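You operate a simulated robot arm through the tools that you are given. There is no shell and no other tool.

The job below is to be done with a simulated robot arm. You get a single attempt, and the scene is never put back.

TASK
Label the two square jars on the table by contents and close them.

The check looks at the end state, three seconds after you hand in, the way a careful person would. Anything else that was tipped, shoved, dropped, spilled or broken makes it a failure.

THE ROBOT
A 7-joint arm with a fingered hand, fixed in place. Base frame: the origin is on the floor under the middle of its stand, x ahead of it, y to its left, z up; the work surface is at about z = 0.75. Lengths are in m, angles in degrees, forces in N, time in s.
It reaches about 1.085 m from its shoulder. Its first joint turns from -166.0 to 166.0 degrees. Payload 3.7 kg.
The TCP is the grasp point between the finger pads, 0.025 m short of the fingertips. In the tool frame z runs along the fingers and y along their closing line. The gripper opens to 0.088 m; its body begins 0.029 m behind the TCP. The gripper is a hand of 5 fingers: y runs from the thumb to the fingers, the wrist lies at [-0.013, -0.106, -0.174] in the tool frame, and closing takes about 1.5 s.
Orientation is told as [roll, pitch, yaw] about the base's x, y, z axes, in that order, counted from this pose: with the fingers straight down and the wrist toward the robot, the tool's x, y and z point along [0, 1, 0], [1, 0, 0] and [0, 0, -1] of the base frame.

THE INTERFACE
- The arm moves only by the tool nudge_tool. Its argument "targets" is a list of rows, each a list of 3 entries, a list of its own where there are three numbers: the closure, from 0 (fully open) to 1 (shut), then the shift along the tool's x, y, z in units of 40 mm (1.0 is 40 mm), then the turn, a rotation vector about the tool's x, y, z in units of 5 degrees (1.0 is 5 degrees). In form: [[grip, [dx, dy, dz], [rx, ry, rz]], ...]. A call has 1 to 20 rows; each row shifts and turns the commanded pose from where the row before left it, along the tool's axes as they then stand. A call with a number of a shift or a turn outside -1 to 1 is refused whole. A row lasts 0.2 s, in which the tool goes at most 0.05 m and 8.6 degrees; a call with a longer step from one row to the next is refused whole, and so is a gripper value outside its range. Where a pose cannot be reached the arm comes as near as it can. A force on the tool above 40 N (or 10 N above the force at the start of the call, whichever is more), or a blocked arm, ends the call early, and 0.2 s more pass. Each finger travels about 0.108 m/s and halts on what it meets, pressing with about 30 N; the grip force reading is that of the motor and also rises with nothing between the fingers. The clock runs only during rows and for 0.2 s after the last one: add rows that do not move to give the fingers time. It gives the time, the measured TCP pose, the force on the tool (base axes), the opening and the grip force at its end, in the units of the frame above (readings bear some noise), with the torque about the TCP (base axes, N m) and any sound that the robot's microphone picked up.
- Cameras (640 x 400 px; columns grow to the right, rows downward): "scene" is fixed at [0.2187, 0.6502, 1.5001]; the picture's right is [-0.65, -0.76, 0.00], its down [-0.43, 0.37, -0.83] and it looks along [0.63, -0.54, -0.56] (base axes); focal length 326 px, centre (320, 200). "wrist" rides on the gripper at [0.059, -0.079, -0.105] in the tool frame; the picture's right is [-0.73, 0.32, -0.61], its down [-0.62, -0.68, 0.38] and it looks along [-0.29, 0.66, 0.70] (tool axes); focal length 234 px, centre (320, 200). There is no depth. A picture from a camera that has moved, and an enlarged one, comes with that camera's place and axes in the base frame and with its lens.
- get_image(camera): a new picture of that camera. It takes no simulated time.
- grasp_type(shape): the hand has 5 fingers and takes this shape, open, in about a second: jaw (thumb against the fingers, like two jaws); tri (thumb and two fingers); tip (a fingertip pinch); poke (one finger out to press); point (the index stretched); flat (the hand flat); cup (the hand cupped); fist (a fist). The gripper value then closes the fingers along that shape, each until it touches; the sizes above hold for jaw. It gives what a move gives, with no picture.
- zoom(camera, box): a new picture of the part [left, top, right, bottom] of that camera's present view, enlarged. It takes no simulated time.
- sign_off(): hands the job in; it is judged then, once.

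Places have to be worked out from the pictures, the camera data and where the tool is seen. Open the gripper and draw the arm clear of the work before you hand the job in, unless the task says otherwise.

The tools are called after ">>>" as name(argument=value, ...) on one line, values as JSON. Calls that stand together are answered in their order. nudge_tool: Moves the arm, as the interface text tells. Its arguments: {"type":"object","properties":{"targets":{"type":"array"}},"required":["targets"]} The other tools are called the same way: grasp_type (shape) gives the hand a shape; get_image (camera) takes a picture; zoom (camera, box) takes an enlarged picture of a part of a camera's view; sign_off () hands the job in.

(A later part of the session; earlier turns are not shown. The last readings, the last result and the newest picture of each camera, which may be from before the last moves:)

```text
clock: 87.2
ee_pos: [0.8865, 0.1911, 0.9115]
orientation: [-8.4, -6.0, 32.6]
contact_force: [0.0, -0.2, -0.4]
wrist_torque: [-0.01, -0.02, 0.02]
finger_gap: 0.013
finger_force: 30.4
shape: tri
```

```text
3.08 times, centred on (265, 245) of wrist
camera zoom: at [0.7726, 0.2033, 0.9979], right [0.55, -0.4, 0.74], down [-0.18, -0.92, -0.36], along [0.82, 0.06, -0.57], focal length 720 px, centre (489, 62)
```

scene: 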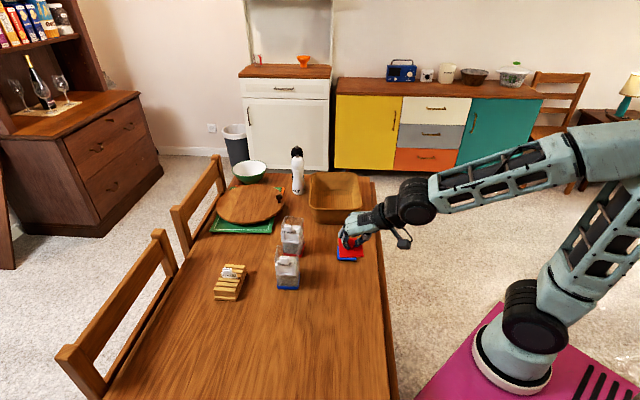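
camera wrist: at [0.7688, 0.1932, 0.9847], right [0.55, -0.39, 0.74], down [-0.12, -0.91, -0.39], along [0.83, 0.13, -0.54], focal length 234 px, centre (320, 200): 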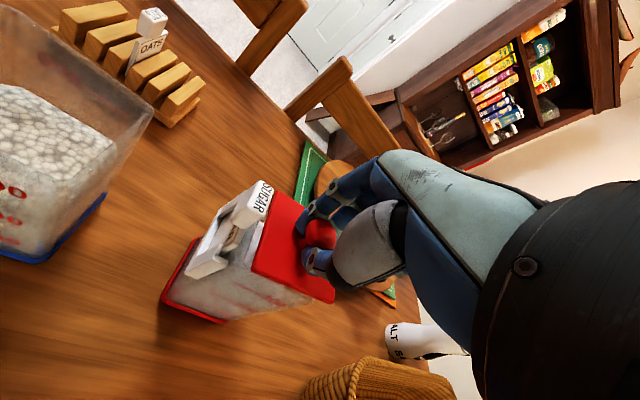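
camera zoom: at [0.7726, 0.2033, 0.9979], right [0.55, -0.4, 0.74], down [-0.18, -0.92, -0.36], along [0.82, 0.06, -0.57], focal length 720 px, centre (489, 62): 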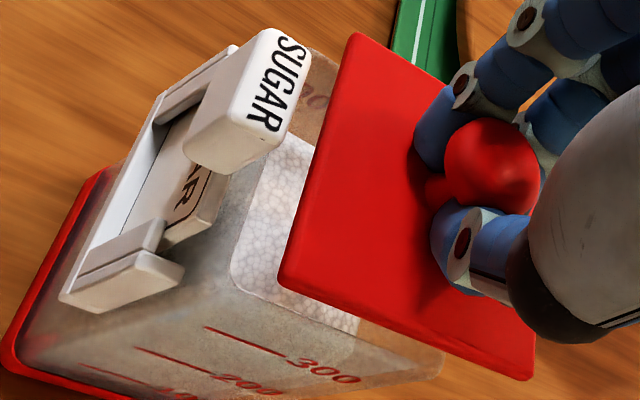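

The lid has again dipped ~6° at the front. I level it (+6° pitch), compensate the resulting forward shift, and check.

>>> nudge_tool(targets=[[0.86, [0, 0, 0], [0, 0.6, 0]], [0.86, [0, 0, 0], [0, 0.6, 0]], [0.86, [-0.0715, 0.036, 0], [0, 0, 0]], [0.86, [0, 0, 0], [0, 0, 0]]])

>>> zoom(camera="scene", box=[278, 208, 312, 238])

>>> zoom(camera="wrist", box=[205, 180, 325, 310])

```text
clock: 88.2
ee_pos: [0.8885, 0.1883, 0.9109]
orientation: [-2.5, -6.0, 32.6]
contact_force: [0.3, -0.1, 0.2]
wrist_torque: [-0.02, 0.02, 0.01]
finger_gap: 0.0129
finger_force: 30.0
shape: tri
```

```text
13.33 times, centred on (295, 223) of scene
camera zoom: at [0.2187, 0.6502, 1.5001], right [-0.65, -0.76, 0.0], down [-0.43, 0.37, -0.83], along [0.63, -0.54, -0.56], focal length 4344 px, centre (653, -107)
```

zoom: 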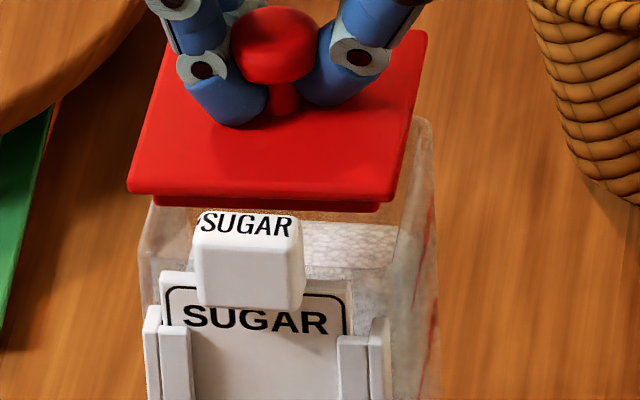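

```text
3.08 times, centred on (265, 245) of wrist
camera zoom: at [0.7806, 0.1923, 1.0058], right [0.59, -0.45, 0.67], down [-0.2, -0.88, -0.43], along [0.78, 0.12, -0.61], focal length 720 px, centre (489, 62)
```

zoom: 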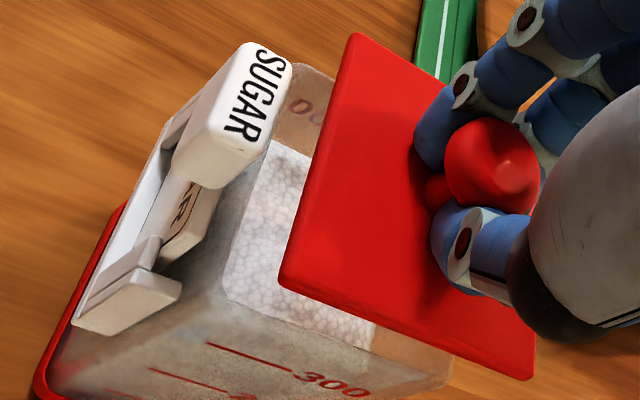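

Level and yaw-aligned again, laterally within ~0.5 mm. I lower 6 mm to just above contact and check.

>>> nudge_tool(targets=[[0.86, [0.0033, -0.0078, 0.0745], [0, 0, 0]], [0.86, [0.0033, -0.0078, 0.0745], [0, 0, 0]], [0.86, [0, 0, 0], [0, 0, 0]]])

>>> zoom(camera="scene", box=[278, 210, 312, 240])

>>> zoom(camera="wrist", box=[205, 180, 325, 310])

```text
clock: 89.0
ee_pos: [0.887, 0.1869, 0.9046]
orientation: [-2.4, -6.0, 32.6]
contact_force: [-0.6, -0.1, 0.1]
wrist_torque: [0.0, 0.01, -0.03]
finger_gap: 0.0129
finger_force: 29.8
shape: tri
```

```text
13.33 times, centred on (295, 225) of scene
camera zoom: at [0.2187, 0.6502, 1.5001], right [-0.65, -0.76, 0.0], down [-0.43, 0.37, -0.83], along [0.63, -0.54, -0.56], focal length 4344 px, centre (653, -133)
```

zoom: 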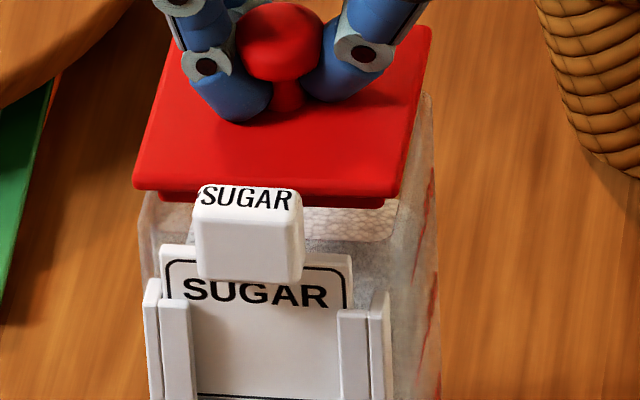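

```text
3.08 times, centred on (265, 245) of wrist
camera zoom: at [0.7798, 0.1921, 0.9996], right [0.59, -0.45, 0.67], down [-0.2, -0.88, -0.43], along [0.78, 0.12, -0.61], focal length 720 px, centre (489, 62)
```

zoom: 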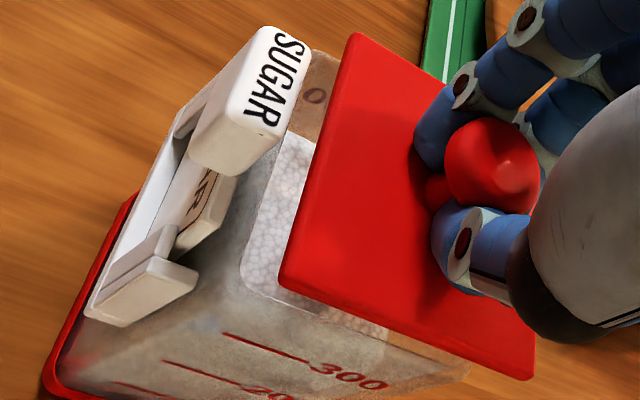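

Centred within ~0.5 mm with the plug ~3 mm above the rim. I lower 3 mm and look for engagement.

>>> nudge_tool(targets=[[0.86, [0.0033, -0.0078, 0.0745], [0, 0, 0]], [0.86, [0, 0, 0], [0, 0, 0]]])

>>> zoom(camera="scene", box=[278, 210, 312, 240])

>>> zoom(camera="wrist", box=[205, 180, 325, 310])

```text
clock: 89.6
ee_pos: [0.8881, 0.1876, 0.9036]
orientation: [-2.3, -6.1, 32.6]
contact_force: [-1.3, -0.5, 6.8]
wrist_torque: [0.02, -0.23, 0.02]
finger_gap: 0.0129
finger_force: 30.2
shape: tri
```

```text
13.33 times, centred on (295, 225) of scene
camera zoom: at [0.2187, 0.6502, 1.5001], right [-0.65, -0.76, 0.0], down [-0.43, 0.37, -0.83], along [0.63, -0.54, -0.56], focal length 4344 px, centre (653, -133)
```

zoom: 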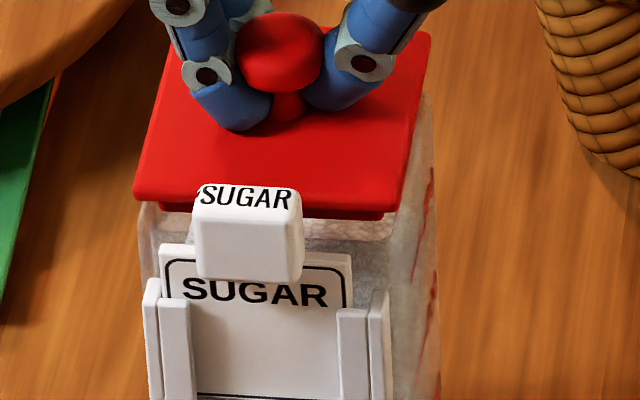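

```text
3.08 times, centred on (265, 245) of wrist
camera zoom: at [0.7794, 0.1923, 0.9967], right [0.59, -0.45, 0.67], down [-0.19, -0.88, -0.43], along [0.78, 0.12, -0.61], focal length 720 px, centre (489, 62)
```

zoom: 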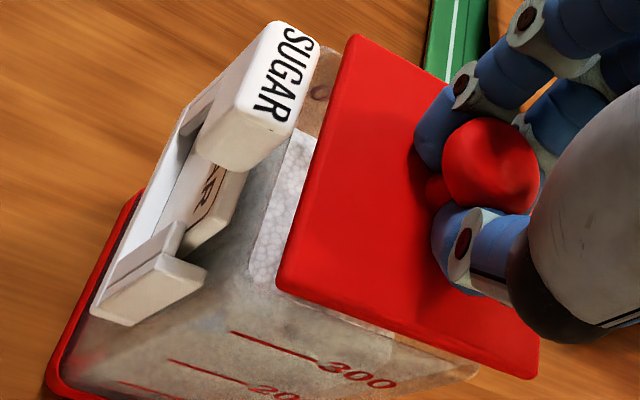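

The contact torque points to the plug's back +w corner touching the rim. I lift 1.5 mm, shift 1.7 mm away from that corner (toward −x) and lower 2 mm.

>>> nudge_tool(targets=[[0.86, [-0.0016, 0.0039, -0.0373], [0, 0, 0]], [0.86, [0.0227, -0.0356, -0.0047], [0, 0, 0]], [0.86, [0, 0, 0], [0, 0, 0]], [0.86, [0.0022, -0.0052, 0.0497], [0, 0, 0]], [0.86, [0, 0, 0], [0, 0, 0]]])

>>> zoom(camera="scene", box=[278, 210, 312, 240])

>>> zoom(camera="wrist", box=[205, 180, 325, 310])

```text
clock: 90.8
ee_pos: [0.8853, 0.1878, 0.9034]
orientation: [-2.4, -6.0, 32.6]
contact_force: [-0.9, -0.7, 7.5]
wrist_torque: [0.06, -0.26, -0.02]
finger_gap: 0.0129
finger_force: 30.0
shape: tri
```

```text
13.33 times, centred on (295, 225) of scene
camera zoom: at [0.2187, 0.6502, 1.5001], right [-0.65, -0.76, 0.0], down [-0.43, 0.37, -0.83], along [0.63, -0.54, -0.56], focal length 4344 px, centre (653, -133)
```

zoom: 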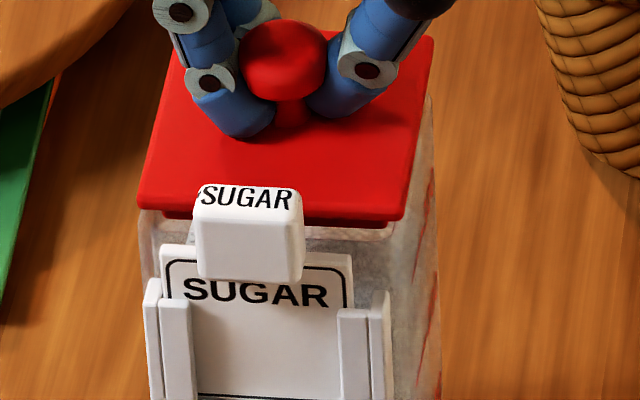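

```text
3.08 times, centred on (265, 245) of wrist
camera zoom: at [0.7777, 0.1926, 0.9959], right [0.59, -0.45, 0.67], down [-0.19, -0.88, -0.43], along [0.78, 0.12, -0.61], focal length 720 px, centre (489, 62)
```

zoom: 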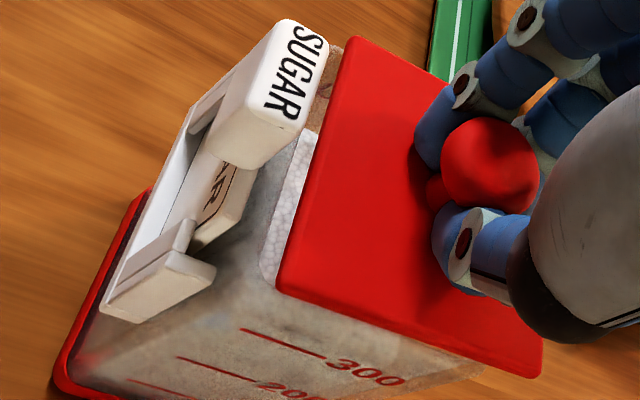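

The front has dropped in but the back edge still rests on the rim. I lift 1 mm, shift ~1.7 mm forward (slightly −w), and lower again.

>>> nudge_tool(targets=[[0.86, [-0.0011, 0.0026, -0.0248], [0, 0, 0]], [0.86, [0.034, -0.0255, -0.004], [0, 0, 0]], [0.86, [0, 0, 0], [0, 0, 0]], [0.86, [0.0016, -0.0039, 0.0373], [0, 0, 0]], [0.86, [0, 0, 0], [0, 0, 0]]])

>>> zoom(camera="scene", box=[278, 210, 312, 240])

>>> zoom(camera="wrist", box=[205, 180, 325, 310])

```text
clock: 92.0
ee_pos: [0.8842, 0.1902, 0.9027]
orientation: [-2.3, -6.1, 32.6]
contact_force: [0.6, -0.8, 6.7]
wrist_torque: [0.04, -0.31, -0.04]
finger_gap: 0.013
finger_force: 30.4
shape: tri
```

```text
13.33 times, centred on (295, 225) of scene
camera zoom: at [0.2187, 0.6502, 1.5001], right [-0.65, -0.76, 0.0], down [-0.43, 0.37, -0.83], along [0.63, -0.54, -0.56], focal length 4344 px, centre (653, -133)
```

zoom: 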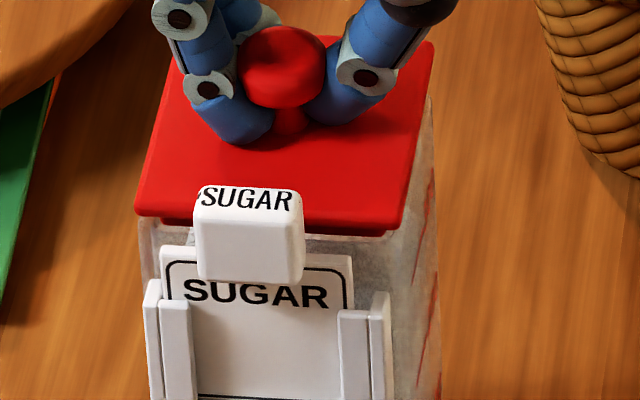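

```text
3.08 times, centred on (265, 245) of wrist
camera zoom: at [0.7762, 0.194, 0.9955], right [0.59, -0.45, 0.67], down [-0.19, -0.88, -0.43], along [0.78, 0.12, -0.61], focal length 720 px, centre (489, 62)
```

zoom: 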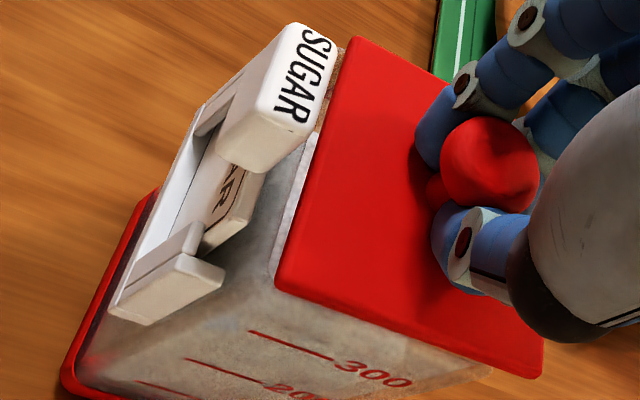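

I zoom tightly on the lid/rim interface from both cameras to see which corner is hung up.

>>> zoom(camera="scene", box=[285, 210, 315, 232])

>>> zoom(camera="scene", box=[275, 214, 305, 236])

>>> zoom(camera="wrist", box=[240, 180, 310, 250])

>>> zoom(camera="wrist", box=[240, 240, 340, 320])

```text
16.00 times, centred on (300, 221) of scene
camera zoom: at [0.2187, 0.6502, 1.5001], right [-0.65, -0.76, 0.0], down [-0.43, 0.37, -0.83], along [0.63, -0.54, -0.56], focal length 5212 px, centre (640, -136)
```

zoom: 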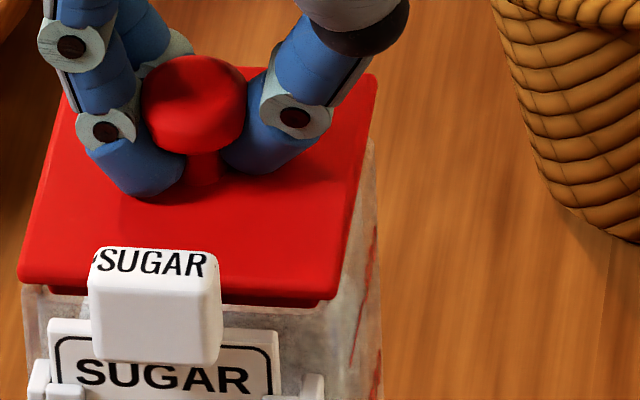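

```text
16.00 times, centred on (290, 225) of scene
camera zoom: at [0.2187, 0.6502, 1.5001], right [-0.65, -0.76, 0.0], down [-0.43, 0.37, -0.83], along [0.63, -0.54, -0.56], focal length 5212 px, centre (800, -200)
```

zoom: 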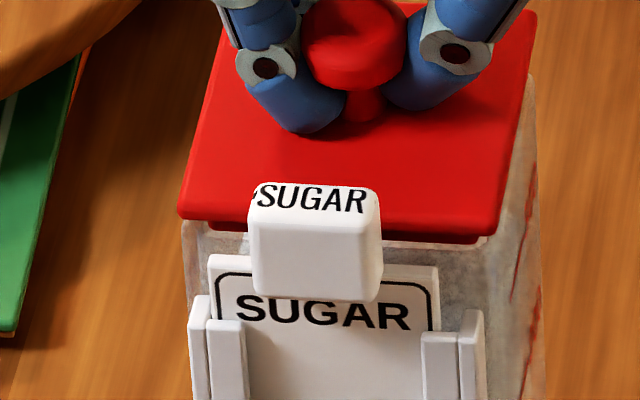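

```text
5.71 times, centred on (275, 215) of wrist
camera zoom: at [0.7762, 0.194, 0.9955], right [0.59, -0.45, 0.67], down [-0.19, -0.88, -0.43], along [0.78, 0.12, -0.61], focal length 1338 px, centre (577, 114)
```

zoom: 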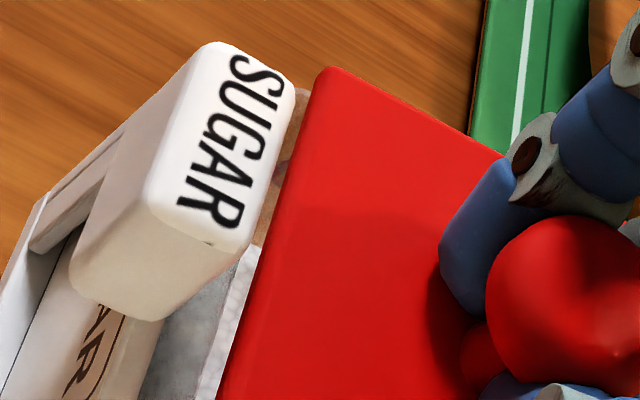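

```text
5.00 times, centred on (290, 280) of wrist
camera zoom: at [0.7762, 0.194, 0.9955], right [0.59, -0.45, 0.67], down [-0.19, -0.88, -0.43], along [0.78, 0.12, -0.61], focal length 1171 px, centre (470, -200)
```

zoom: 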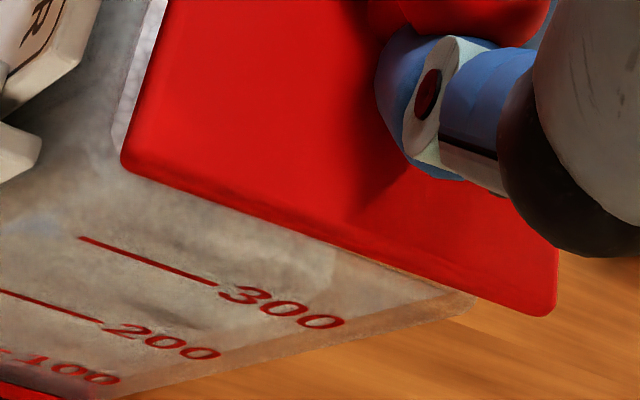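

The wrist view shows an open strip of jar in front of the lid and the lid overhanging the back by a few mm: it is too far back. I lift 3 mm, level the front-down tilt (+4°, which also moves it forward) and shift a little further forward.

>>> nudge_tool(targets=[[0.86, [-0.0033, 0.0078, -0.0745], [0, 0, 0]], [0.86, [0, 0, 0], [0, 0.8, 0]], [0.86, [0.032, 0.011, 0], [0, 0, 0]], [0.86, [0, 0, 0], [0, 0, 0]]])

>>> zoom(camera="scene", box=[275, 210, 311, 240])

>>> zoom(camera="wrist", box=[220, 180, 340, 320])

```text
clock: 93.0
ee_pos: [0.8848, 0.1899, 0.9037]
orientation: [1.6, -6.0, 32.6]
contact_force: [-0.6, -1.3, 0.0]
wrist_torque: [-0.02, 0.05, -0.07]
finger_gap: 0.0124
finger_force: 30.0
shape: tri
```

```text
13.33 times, centred on (293, 225) of scene
camera zoom: at [0.2187, 0.6502, 1.5001], right [-0.65, -0.76, 0.0], down [-0.43, 0.37, -0.83], along [0.63, -0.54, -0.56], focal length 4344 px, centre (680, -133)
```

zoom: 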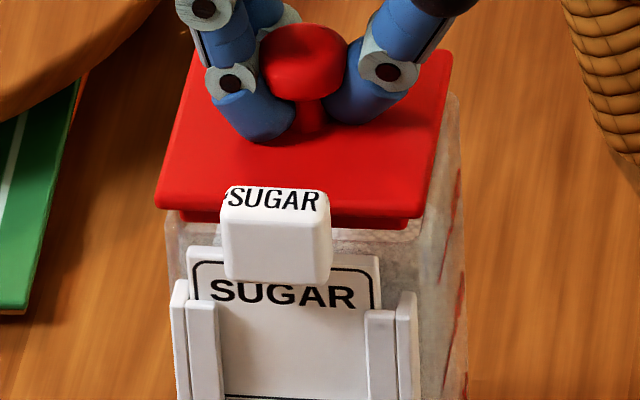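

```text
2.86 times, centred on (280, 250) of wrist
camera zoom: at [0.7794, 0.1889, 1.0021], right [0.62, -0.49, 0.62], down [-0.21, -0.86, -0.47], along [0.76, 0.16, -0.63], focal length 669 px, centre (434, 57)
```

zoom: 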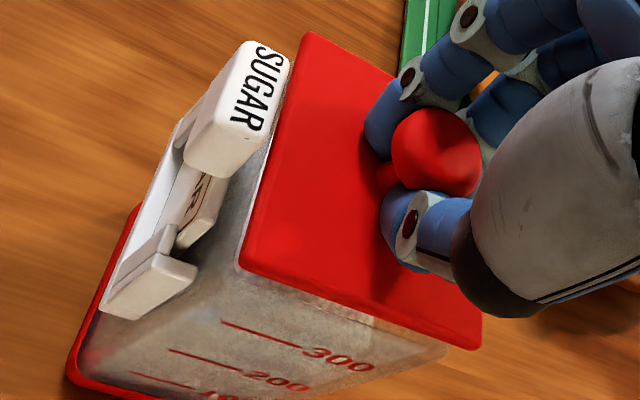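

Level now and nearly in place, with zero force; the scene view shows it ~2 mm too far to +w. I shift 1.8 mm to −w and lower 2 mm.

>>> nudge_tool(targets=[[0.86, [-0.0097, -0.0437, 0], [0, 0, 0]], [0.86, [0, 0, 0], [0, 0, 0]], [0.86, [-0.0014, -0.0052, 0.0497], [0, 0, 0]], [0.86, [0, 0, 0], [0, 0, 0]]])

>>> zoom(camera="scene", box=[275, 210, 311, 240])

>>> zoom(camera="wrist", box=[220, 180, 340, 320])

```text
clock: 94.0
ee_pos: [0.8819, 0.1894, 0.9033]
orientation: [1.6, -6.0, 32.7]
contact_force: [-1.0, -0.1, -0.1]
wrist_torque: [-0.05, 0.03, 0.0]
finger_gap: 0.013
finger_force: 30.1
shape: tri
```

```text
13.33 times, centred on (293, 225) of scene
camera zoom: at [0.2187, 0.6502, 1.5001], right [-0.65, -0.76, 0.0], down [-0.43, 0.37, -0.83], along [0.63, -0.54, -0.56], focal length 4344 px, centre (680, -133)
```

zoom: 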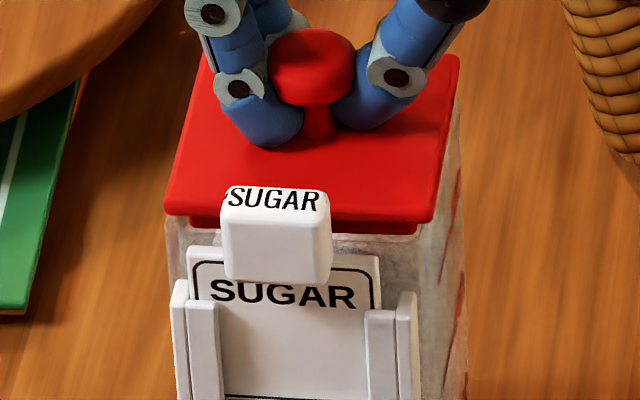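

```text
2.86 times, centred on (280, 250) of wrist
camera zoom: at [0.7781, 0.1876, 1.0005], right [0.62, -0.49, 0.62], down [-0.21, -0.86, -0.47], along [0.76, 0.16, -0.63], focal length 669 px, centre (434, 57)
```

zoom: 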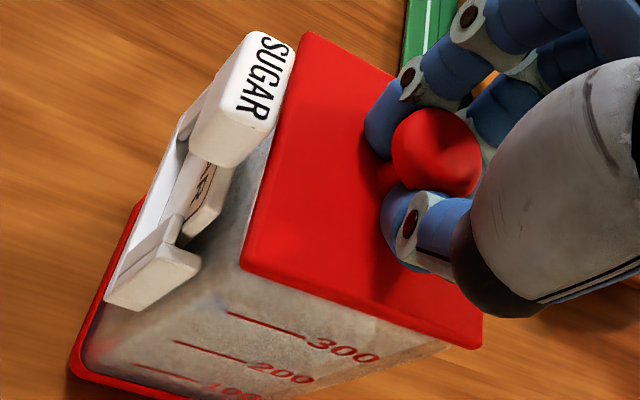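

Aligned with the rim at front-left and back-right, still no force. I lower 2 mm more.

>>> nudge_tool(targets=[[0.86, [-0.0014, -0.0052, 0.0497], [0, 0, 0]], [0.86, [0, 0, 0], [0, 0, 0]]])

>>> zoom(camera="scene", box=[275, 210, 311, 240])

>>> zoom(camera="wrist", box=[220, 180, 340, 320])

```text
clock: 94.6
ee_pos: [0.8819, 0.1892, 0.9009]
orientation: [1.6, -6.0, 32.6]
contact_force: [-0.2, 0.2, -0.4]
wrist_torque: [-0.01, 0.02, 0.01]
finger_gap: 0.0131
finger_force: 29.5
shape: tri
```

```text
13.33 times, centred on (293, 225) of scene
camera zoom: at [0.2187, 0.6502, 1.5001], right [-0.65, -0.76, 0.0], down [-0.43, 0.37, -0.83], along [0.63, -0.54, -0.56], focal length 4344 px, centre (680, -133)
```

zoom: 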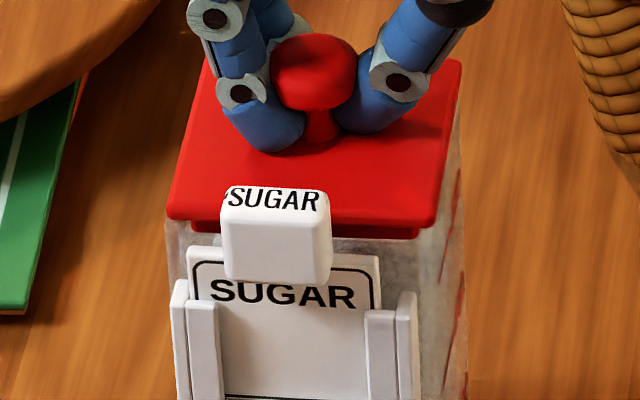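

```text
2.86 times, centred on (280, 250) of wrist
camera zoom: at [0.7783, 0.187, 0.9987], right [0.62, -0.49, 0.62], down [-0.21, -0.86, -0.47], along [0.76, 0.16, -0.63], focal length 669 px, centre (434, 57)
```

zoom: 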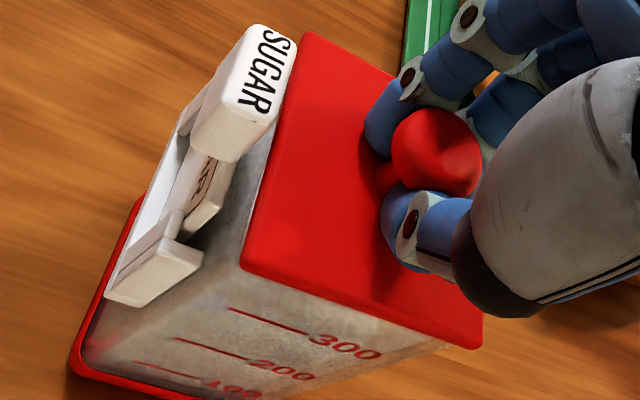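

No contact below the height where it previously hung up, so the plug is entering. I continue 2 mm at a time.

>>> nudge_tool(targets=[[0.86, [-0.0014, -0.0052, 0.0497], [0, 0, 0]], [0.86, [0, 0, 0], [0, 0, 0]]])

>>> zoom(camera="scene", box=[275, 210, 311, 240])

>>> zoom(camera="wrist", box=[220, 180, 340, 320])

```text
clock: 95.2
ee_pos: [0.8824, 0.1887, 0.8987]
orientation: [1.6, -6.0, 32.5]
contact_force: [0.3, 0.2, 0.4]
wrist_torque: [0.01, 0.01, -0.01]
finger_gap: 0.0128
finger_force: 30.2
shape: tri
```

```text
13.33 times, centred on (293, 225) of scene
camera zoom: at [0.2187, 0.6502, 1.5001], right [-0.65, -0.76, 0.0], down [-0.43, 0.37, -0.83], along [0.63, -0.54, -0.56], focal length 4344 px, centre (680, -133)
```

zoom: 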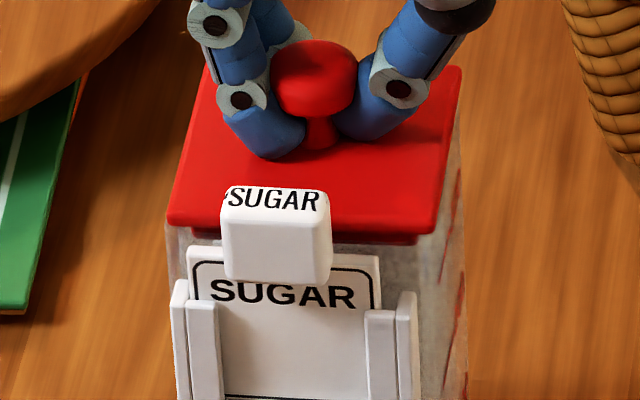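

```text
2.86 times, centred on (280, 250) of wrist
camera zoom: at [0.7786, 0.1868, 0.9965], right [0.62, -0.49, 0.62], down [-0.21, -0.86, -0.47], along [0.76, 0.16, -0.63], focal length 669 px, centre (434, 57)
```

zoom: 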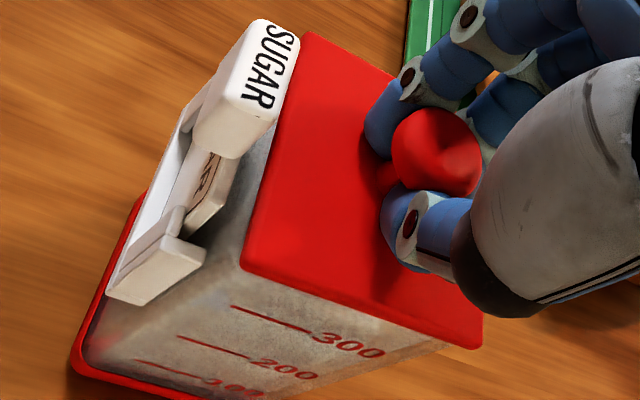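

Still free. Another 2 mm.

>>> nudge_tool(targets=[[0.86, [-0.0014, -0.0052, 0.0497], [0, 0, 0]], [0.86, [0, 0, 0], [0, 0, 0]]])

>>> zoom(camera="scene", box=[275, 210, 311, 240])

>>> zoom(camera="wrist", box=[220, 180, 340, 320])

```text
clock: 95.8
ee_pos: [0.8835, 0.1885, 0.8985]
orientation: [1.6, -6.1, 32.6]
contact_force: [-1.5, 0.5, 5.7]
wrist_torque: [0.13, -0.06, 0.03]
finger_gap: 0.0127
finger_force: 30.0
shape: tri
heard: snap
```

```text
13.33 times, centred on (293, 225) of scene
camera zoom: at [0.2187, 0.6502, 1.5001], right [-0.65, -0.76, 0.0], down [-0.43, 0.37, -0.83], along [0.63, -0.54, -0.56], focal length 4344 px, centre (680, -133)
```

zoom: 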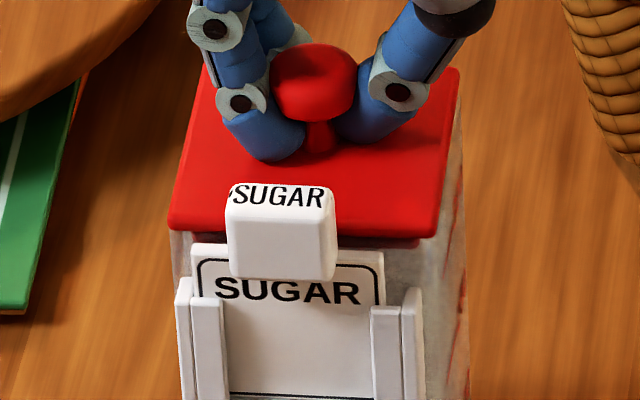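

```text
2.86 times, centred on (280, 250) of wrist
camera zoom: at [0.7787, 0.1867, 0.9953], right [0.62, -0.49, 0.62], down [-0.2, -0.86, -0.47], along [0.76, 0.16, -0.63], focal length 669 px, centre (434, 57)
```

zoom: 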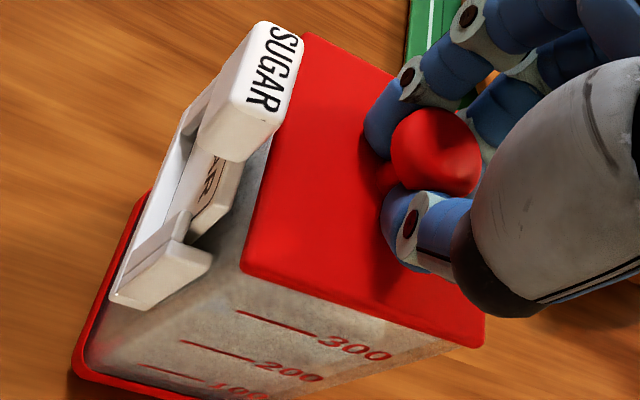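

A snap was heard: the lid clicked onto the jar. I zoom in to see that it sits flush all round.

>>> zoom(camera="scene", box=[278, 214, 310, 236])

>>> zoom(camera="wrist", box=[230, 230, 330, 320])

>>> zoom(camera="wrist", box=[230, 175, 310, 245])

```text
16.00 times, centred on (294, 225) of scene
camera zoom: at [0.2187, 0.6502, 1.5001], right [-0.65, -0.76, 0.0], down [-0.43, 0.37, -0.83], along [0.63, -0.54, -0.56], focal length 5212 px, centre (736, -200)
```

zoom: 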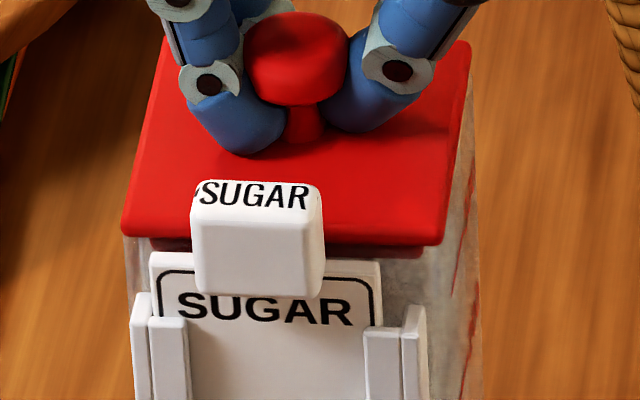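

```text
4.44 times, centred on (280, 275) of wrist
camera zoom: at [0.7787, 0.1867, 0.9953], right [0.62, -0.49, 0.62], down [-0.2, -0.86, -0.47], along [0.76, 0.16, -0.63], focal length 1041 px, centre (498, -133)
```

zoom: 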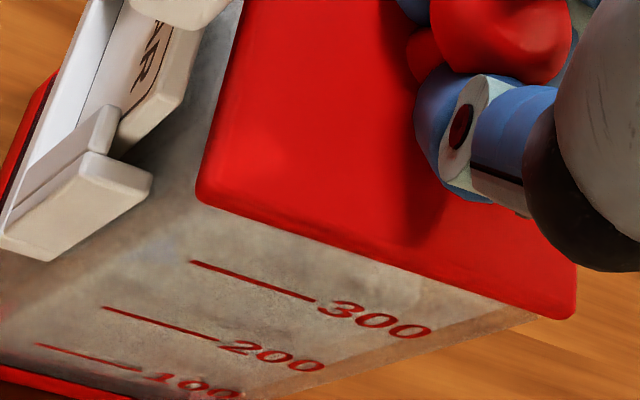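

```text
5.71 times, centred on (270, 210) of wrist
camera zoom: at [0.7787, 0.1867, 0.9953], right [0.62, -0.49, 0.62], down [-0.2, -0.86, -0.47], along [0.76, 0.16, -0.63], focal length 1338 px, centre (606, 143)
```

zoom: 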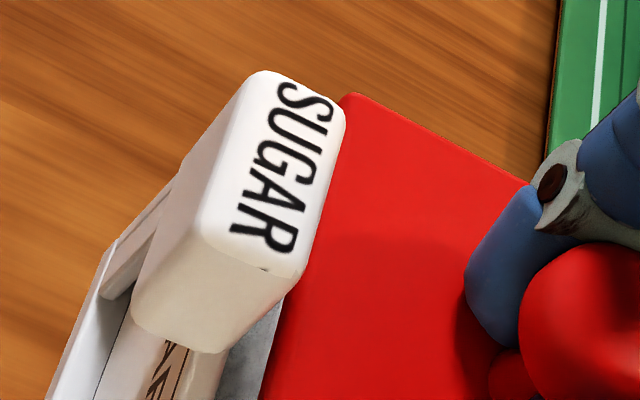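

The plate looks seated on the rim. I press 1 mm further to make sure it's fully home, watching the force.

>>> nudge_tool(targets=[[0.86, [-0.0007, -0.0026, 0.0249], [0, 0, 0]], [0.86, [0, 0, 0], [0, 0, 0]]])

>>> zoom(camera="scene", box=[278, 214, 310, 236])

>>> zoom(camera="wrist", box=[220, 180, 340, 320])

```text
clock: 96.4
ee_pos: [0.8828, 0.1885, 0.8987]
orientation: [1.6, -6.1, 32.7]
contact_force: [-5.5, 0.6, 13.9]
wrist_torque: [0.09, 0.01, 0.03]
finger_gap: 0.013
finger_force: 30.6
shape: tri
```

```text
16.00 times, centred on (294, 225) of scene
camera zoom: at [0.2187, 0.6502, 1.5001], right [-0.65, -0.76, 0.0], down [-0.43, 0.37, -0.83], along [0.63, -0.54, -0.56], focal length 5212 px, centre (736, -200)
```

zoom: 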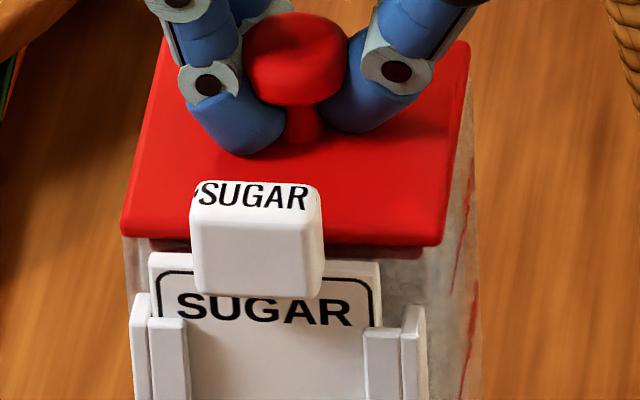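

```text
2.86 times, centred on (280, 250) of wrist
camera zoom: at [0.7788, 0.1869, 0.9951], right [0.62, -0.49, 0.62], down [-0.2, -0.86, -0.47], along [0.76, 0.16, -0.63], focal length 669 px, centre (434, 57)
```

zoom: 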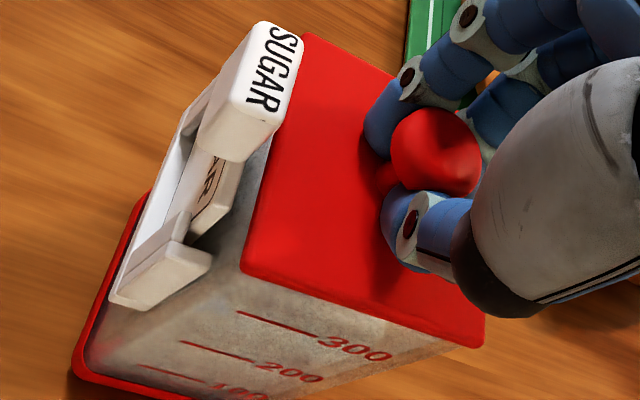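

Firmly bottomed out (13.9 N, no motion). I relieve the press and open the fingers.

>>> nudge_tool(targets=[[0.86, [0.0011, 0.0042, -0.0398], [0, 0, 0]], [0.8, [0, 0, 0], [0, 0, 0]], [0.7, [0, 0, 0], [0, 0, 0]], [0.6, [0, 0, 0], [0, 0, 0]], [0.5, [0, 0, 0], [0, 0, 0]], [0.35, [0, 0, 0], [0, 0, 0]], [0.25, [0, 0, 0], [0, 0, 0]], [0.25, [0, 0, 0], [0, 0, 0]]])

>>> zoom(camera="scene", box=[272, 205, 316, 245])

>>> zoom(camera="wrist", box=[220, 160, 350, 320])

```text
clock: 98.2
ee_pos: [0.8827, 0.1887, 0.8988]
orientation: [1.5, -6.3, 32.7]
contact_force: [7.6, -0.2, 32.6]
wrist_torque: [-0.15, 0.15, 0.07]
finger_gap: 0.0508
finger_force: 0.0
shape: tri
```

```text
10.00 times, centred on (294, 225) of scene
camera zoom: at [0.2187, 0.6502, 1.5001], right [-0.65, -0.76, 0.0], down [-0.43, 0.37, -0.83], along [0.63, -0.54, -0.56], focal length 3258 px, centre (580, -50)
```

zoom: 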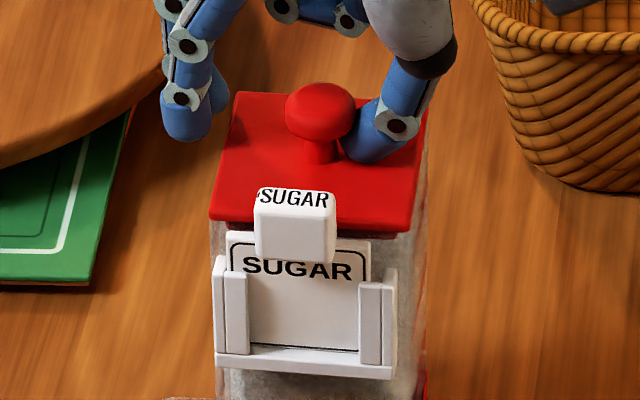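

```text
2.50 times, centred on (285, 240) of wrist
camera zoom: at [0.7785, 0.1867, 0.996], right [0.62, -0.49, 0.62], down [-0.2, -0.86, -0.47], along [0.76, 0.16, -0.63], focal length 585 px, centre (408, 100)
```

zoom: 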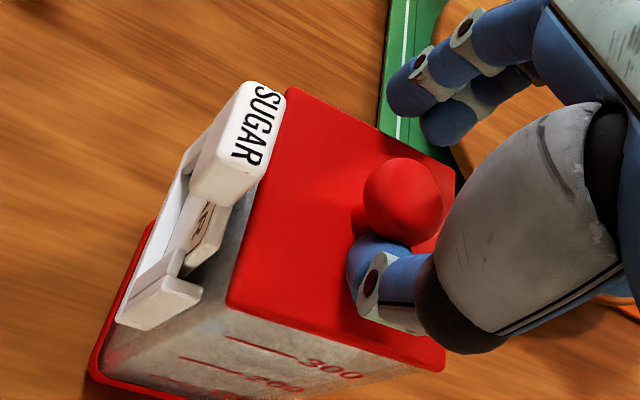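

Opening swung the thumb tip down onto the lid plate (32 N downward). I raise straight up right away.

>>> nudge_tool(targets=[[0.25, [0.0033, 0.0137, -0.1242], [0, 0, 0]], [0.25, [0.0065, 0.0274, -0.2484], [0, 0, 0]], [0.25, [0.0065, 0.0274, -0.2484], [0, 0, 0]], [0.25, [0, 0, 0], [0, 0, 0]]])

>>> zoom(camera="scene", box=[268, 200, 320, 260])

>>> zoom(camera="wrist", box=[200, 160, 350, 320])

```text
clock: 99.2
ee_pos: [0.8843, 0.19, 0.9216]
orientation: [1.6, -6.0, 32.6]
contact_force: [0.0, 0.0, -0.5]
wrist_torque: [0.01, -0.01, 0.01]
finger_gap: 0.0658
finger_force: 0.1
shape: tri
```

```text
6.67 times, centred on (294, 230) of scene
camera zoom: at [0.2187, 0.6502, 1.5001], right [-0.65, -0.76, 0.0], down [-0.43, 0.37, -0.83], along [0.63, -0.54, -0.56], focal length 2172 px, centre (493, 0)
```

zoom: 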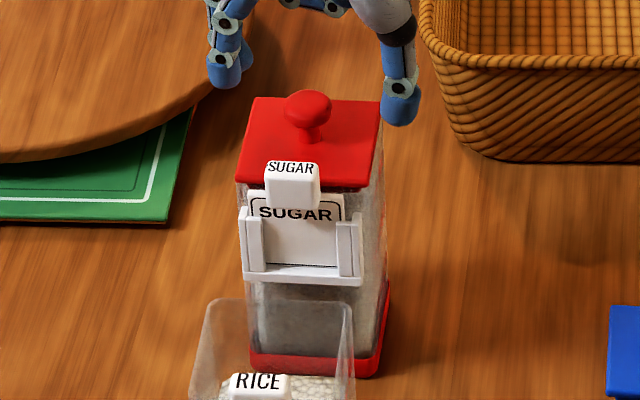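

```text
2.50 times, centred on (275, 240) of wrist
camera zoom: at [0.7799, 0.188, 1.0194], right [0.62, -0.49, 0.62], down [-0.21, -0.86, -0.47], along [0.76, 0.16, -0.63], focal length 585 px, centre (432, 100)
```

zoom: 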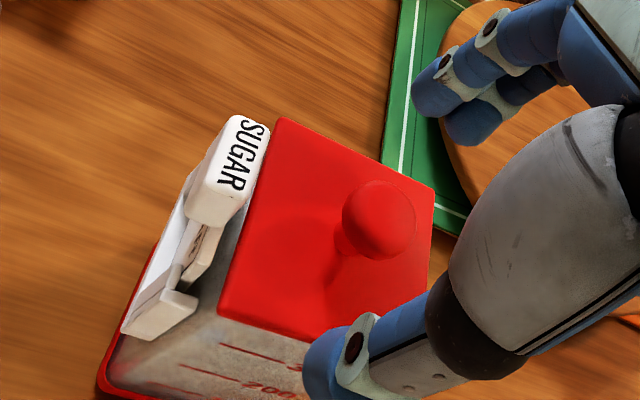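

The red lid sits square and closed on the SUGAR jar. I retract upward, reorient the hand to the attitude in which the lid hung level, and move above the blue lid.

>>> nudge_tool(targets=[[0.25, [0.021, 0.078, -0.746], [0, 0, 0]], [0.25, [0.021, 0.078, -0.746], [0, 0, 0]], [0.25, [0, 0, 0], [0.023, 0.086, -0.822]], [0.25, [0, 0, 0], [0.023, 0.086, -0.822]], [0.25, [0, 0, 0], [0.023, 0.086, -0.822]], [0.25, [0, 0, 0], [-0.13, -0.667, 0]], [0.25, [0, 0, 0], [-0.13, -0.667, 0]], [0.25, [0, 0, 0], [-0.13, -0.667, 0]], [0.25, [0.0375, -0.842, -0.1255], [0, 0, 0]], [0.25, [0.0375, -0.842, -0.1255], [0, 0, 0]], [0.25, [0.0375, -0.842, -0.1255], [0, 0, 0]], [0.25, [0.0375, -0.842, -0.1255], [0, 0, 0]], [0.25, [0.0375, -0.842, -0.1255], [0, 0, 0]], [0.25, [0, 0, 0], [0, 0, 0]]])

>>> get_image(camera="wrist")

>>> get_image(camera="scene")

```text
clock: 102.2
ee_pos: [0.7534, 0.0768, 0.9816]
orientation: [-8.4, -8.0, 45.1]
contact_force: [0.4, 0.0, 0.1]
wrist_torque: [-0.01, 0.02, -0.02]
finger_gap: 0.0654
finger_force: 0.0
shape: tri
```

```text
taken
camera wrist: at [0.638, 0.0631, 1.0658], right [0.6, -0.29, 0.75], down [0.03, -0.92, -0.38], along [0.8, 0.25, -0.55], focal length 234 px, centre (320, 200)
```

wrist: 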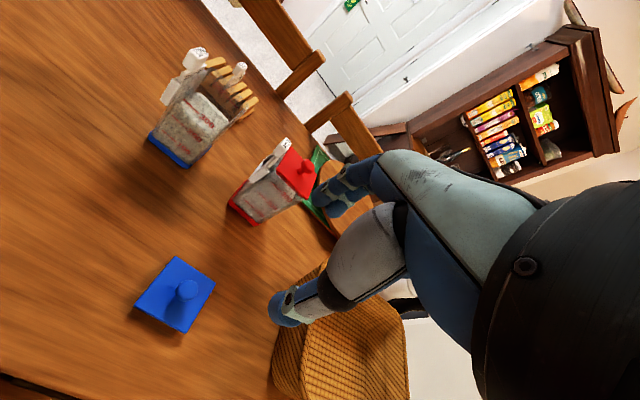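

```text
taken
```

scene: 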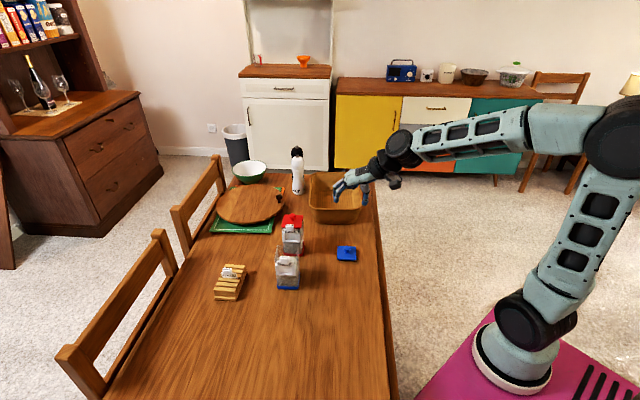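

I zoom on the blue lid's knob in the wrist view to place the grasp.

>>> zoom(camera="wrist", box=[120, 240, 230, 345])

>>> zoom(camera="scene", box=[265, 210, 315, 295])

```text
3.81 times, centred on (175, 292) of wrist
camera zoom: at [0.638, 0.0631, 1.0658], right [0.6, -0.29, 0.75], down [0.03, -0.92, -0.38], along [0.8, 0.25, -0.55], focal length 892 px, centre (872, -152)
```

zoom: 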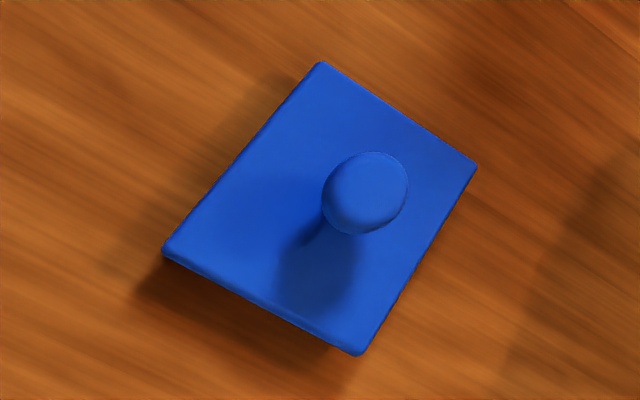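

```text
4.71 times, centred on (290, 252) of scene
camera zoom: at [0.2187, 0.6502, 1.5001], right [-0.65, -0.76, 0.0], down [-0.43, 0.37, -0.83], along [0.63, -0.54, -0.56], focal length 1533 px, centre (461, -47)
```

zoom: 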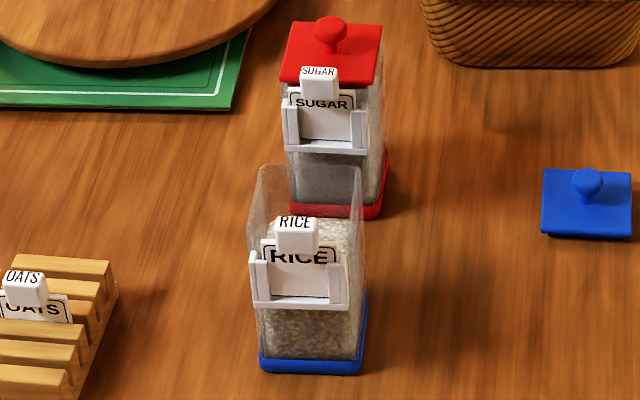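

The knob is at about (0.758, 0.0766) and the lid at 45.0°. I descend to 30 mm above the grasp and recheck.

>>> nudge_tool(targets=[[0.3, [0.117, -0.1027, 0.783], [0, 0, 0]], [0.3, [0.117, -0.1027, 0.783], [0, 0, 0]], [0.3, [0.117, -0.1027, 0.783], [0, 0, 0]], [0.3, [0.117, -0.1027, 0.783], [0, 0, 0]], [0.3, [0.117, -0.1027, 0.783], [0, 0, 0]], [0.3, [0, 0, 0], [0, 0, 0]]])

>>> zoom(camera="wrist", box=[210, 170, 360, 330])

>>> zoom(camera="scene", box=[320, 220, 372, 270])

```text
clock: 103.6
ee_pos: [0.7556, 0.0766, 0.8198]
orientation: [-8.4, -8.0, 45.1]
contact_force: [0.2, 0.3, -0.6]
wrist_torque: [0.0, -0.03, -0.01]
finger_gap: 0.0615
finger_force: 0.0
shape: tri
```

```text
2.50 times, centred on (285, 250) of wrist
camera zoom: at [0.6401, 0.0638, 0.9048], right [0.6, -0.29, 0.74], down [0.03, -0.92, -0.38], along [0.8, 0.25, -0.55], focal length 585 px, centre (408, 75)
```

zoom: 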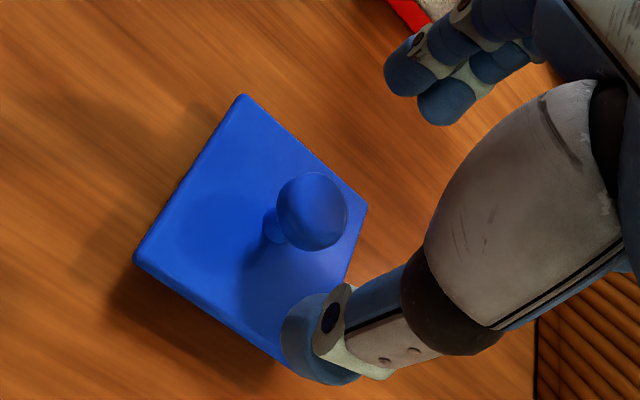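

```text
8.00 times, centred on (346, 245) of scene
camera zoom: at [0.2187, 0.6502, 1.5001], right [-0.65, -0.76, 0.0], down [-0.43, 0.37, -0.83], along [0.63, -0.54, -0.56], focal length 2606 px, centre (112, -160)
```

zoom: 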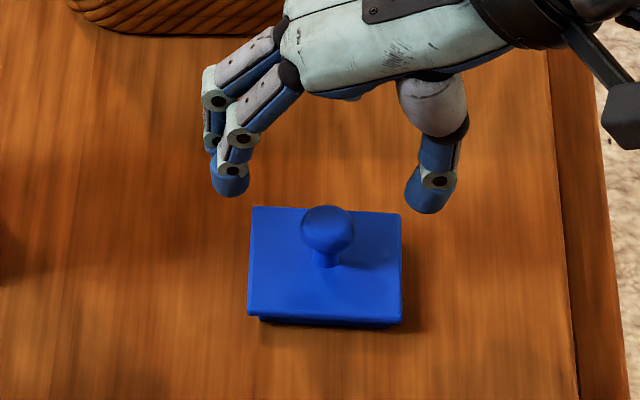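

Centred over the knob in both views. I make the final ~28 mm descent with a small correction and partially close.

>>> nudge_tool(targets=[[0.3, [0.089, -0.06, 0.336], [0, 0, 0]], [0.3, [0.089, -0.06, 0.336], [0, 0, 0]], [0.4, [0, 0, 0], [0, 0, 0]], [0.5, [0, 0, 0], [0, 0, 0]], [0.58, [0, 0, 0], [0, 0, 0]], [0.58, [0, 0, 0], [0, 0, 0]]])

>>> zoom(camera="scene", box=[325, 230, 370, 270])

>>> zoom(camera="wrist", box=[240, 170, 370, 300])

```text
clock: 105.0
ee_pos: [0.752, 0.0785, 0.796]
orientation: [-8.3, -8.0, 45.1]
contact_force: [-0.1, 0.4, 0.0]
wrist_torque: [0.01, -0.04, -0.01]
finger_gap: 0.0372
finger_force: 0.1
shape: tri
```

```text
10.00 times, centred on (348, 250) of scene
camera zoom: at [0.2187, 0.6502, 1.5001], right [-0.65, -0.76, 0.0], down [-0.43, 0.37, -0.83], along [0.63, -0.54, -0.56], focal length 3258 px, centre (45, -300)
```

zoom: 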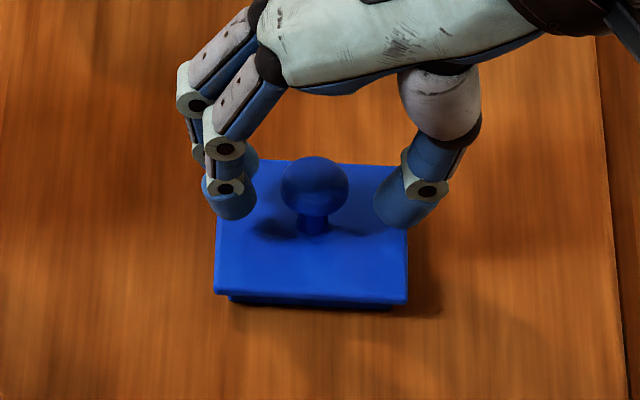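

```text
3.08 times, centred on (305, 235) of wrist
camera zoom: at [0.6368, 0.065, 0.8791], right [0.6, -0.29, 0.74], down [0.03, -0.92, -0.38], along [0.8, 0.25, -0.55], focal length 720 px, centre (366, 92)
```

zoom: 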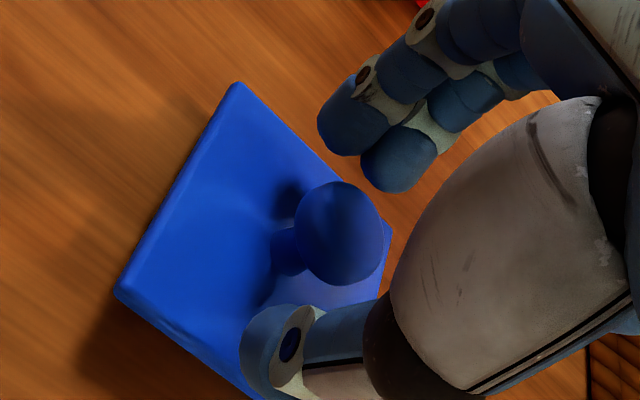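

Symmetric around the knob at about its equator. I lower 1.5 mm more and close gradually.

>>> nudge_tool(targets=[[0.6, [0.0055, -0.0052, 0.0367], [0, 0, 0]], [0.64, [0, 0, 0], [0, 0, 0]], [0.67, [0, 0, 0], [0, 0, 0]], [0.7, [0, 0, 0], [0, 0, 0]], [0.73, [0, 0, 0], [0, 0, 0]], [0.76, [0, 0, 0], [0, 0, 0]], [0.8, [0, 0, 0], [0, 0, 0]], [0.84, [0, 0, 0], [0, 0, 0]], [0.86, [0, 0, 0], [0, 0, 0]], [0.86, [0, 0, 0], [0, 0, 0]]])

>>> zoom(camera="scene", box=[325, 230, 370, 270])

>>> zoom(camera="wrist", box=[240, 170, 370, 300])

```text
clock: 107.2
ee_pos: [0.7518, 0.079, 0.7939]
orientation: [-8.4, -8.0, 45.0]
contact_force: [0.5, 0.2, -1.0]
wrist_torque: [-0.04, -0.03, 0.02]
finger_gap: 0.0139
finger_force: 30.3
shape: tri
```

```text
10.00 times, centred on (348, 250) of scene
camera zoom: at [0.2187, 0.6502, 1.5001], right [-0.65, -0.76, 0.0], down [-0.43, 0.37, -0.83], along [0.63, -0.54, -0.56], focal length 3258 px, centre (45, -300)
```

zoom: 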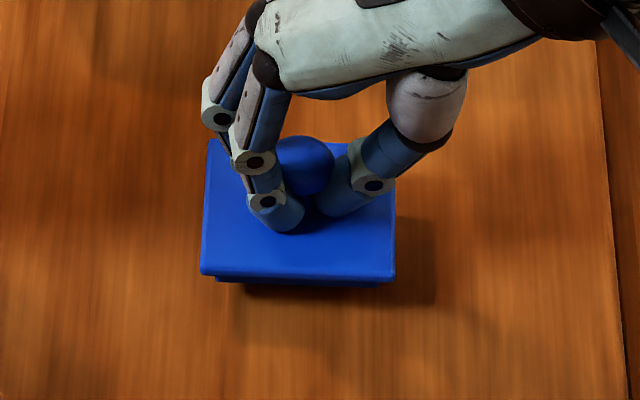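

```text
3.08 times, centred on (305, 235) of wrist
camera zoom: at [0.6374, 0.0652, 0.8772], right [0.6, -0.29, 0.74], down [0.03, -0.92, -0.38], along [0.8, 0.25, -0.55], focal length 720 px, centre (366, 92)
```

zoom: 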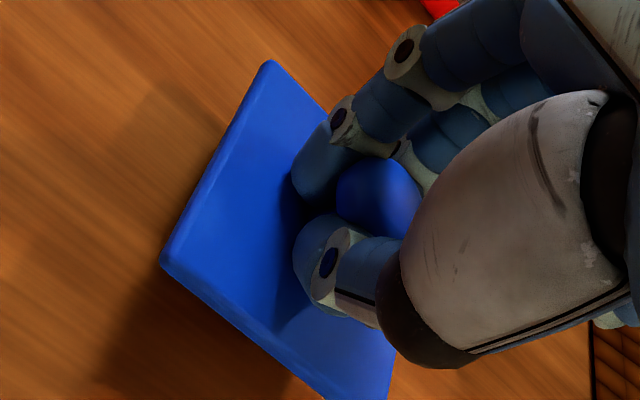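

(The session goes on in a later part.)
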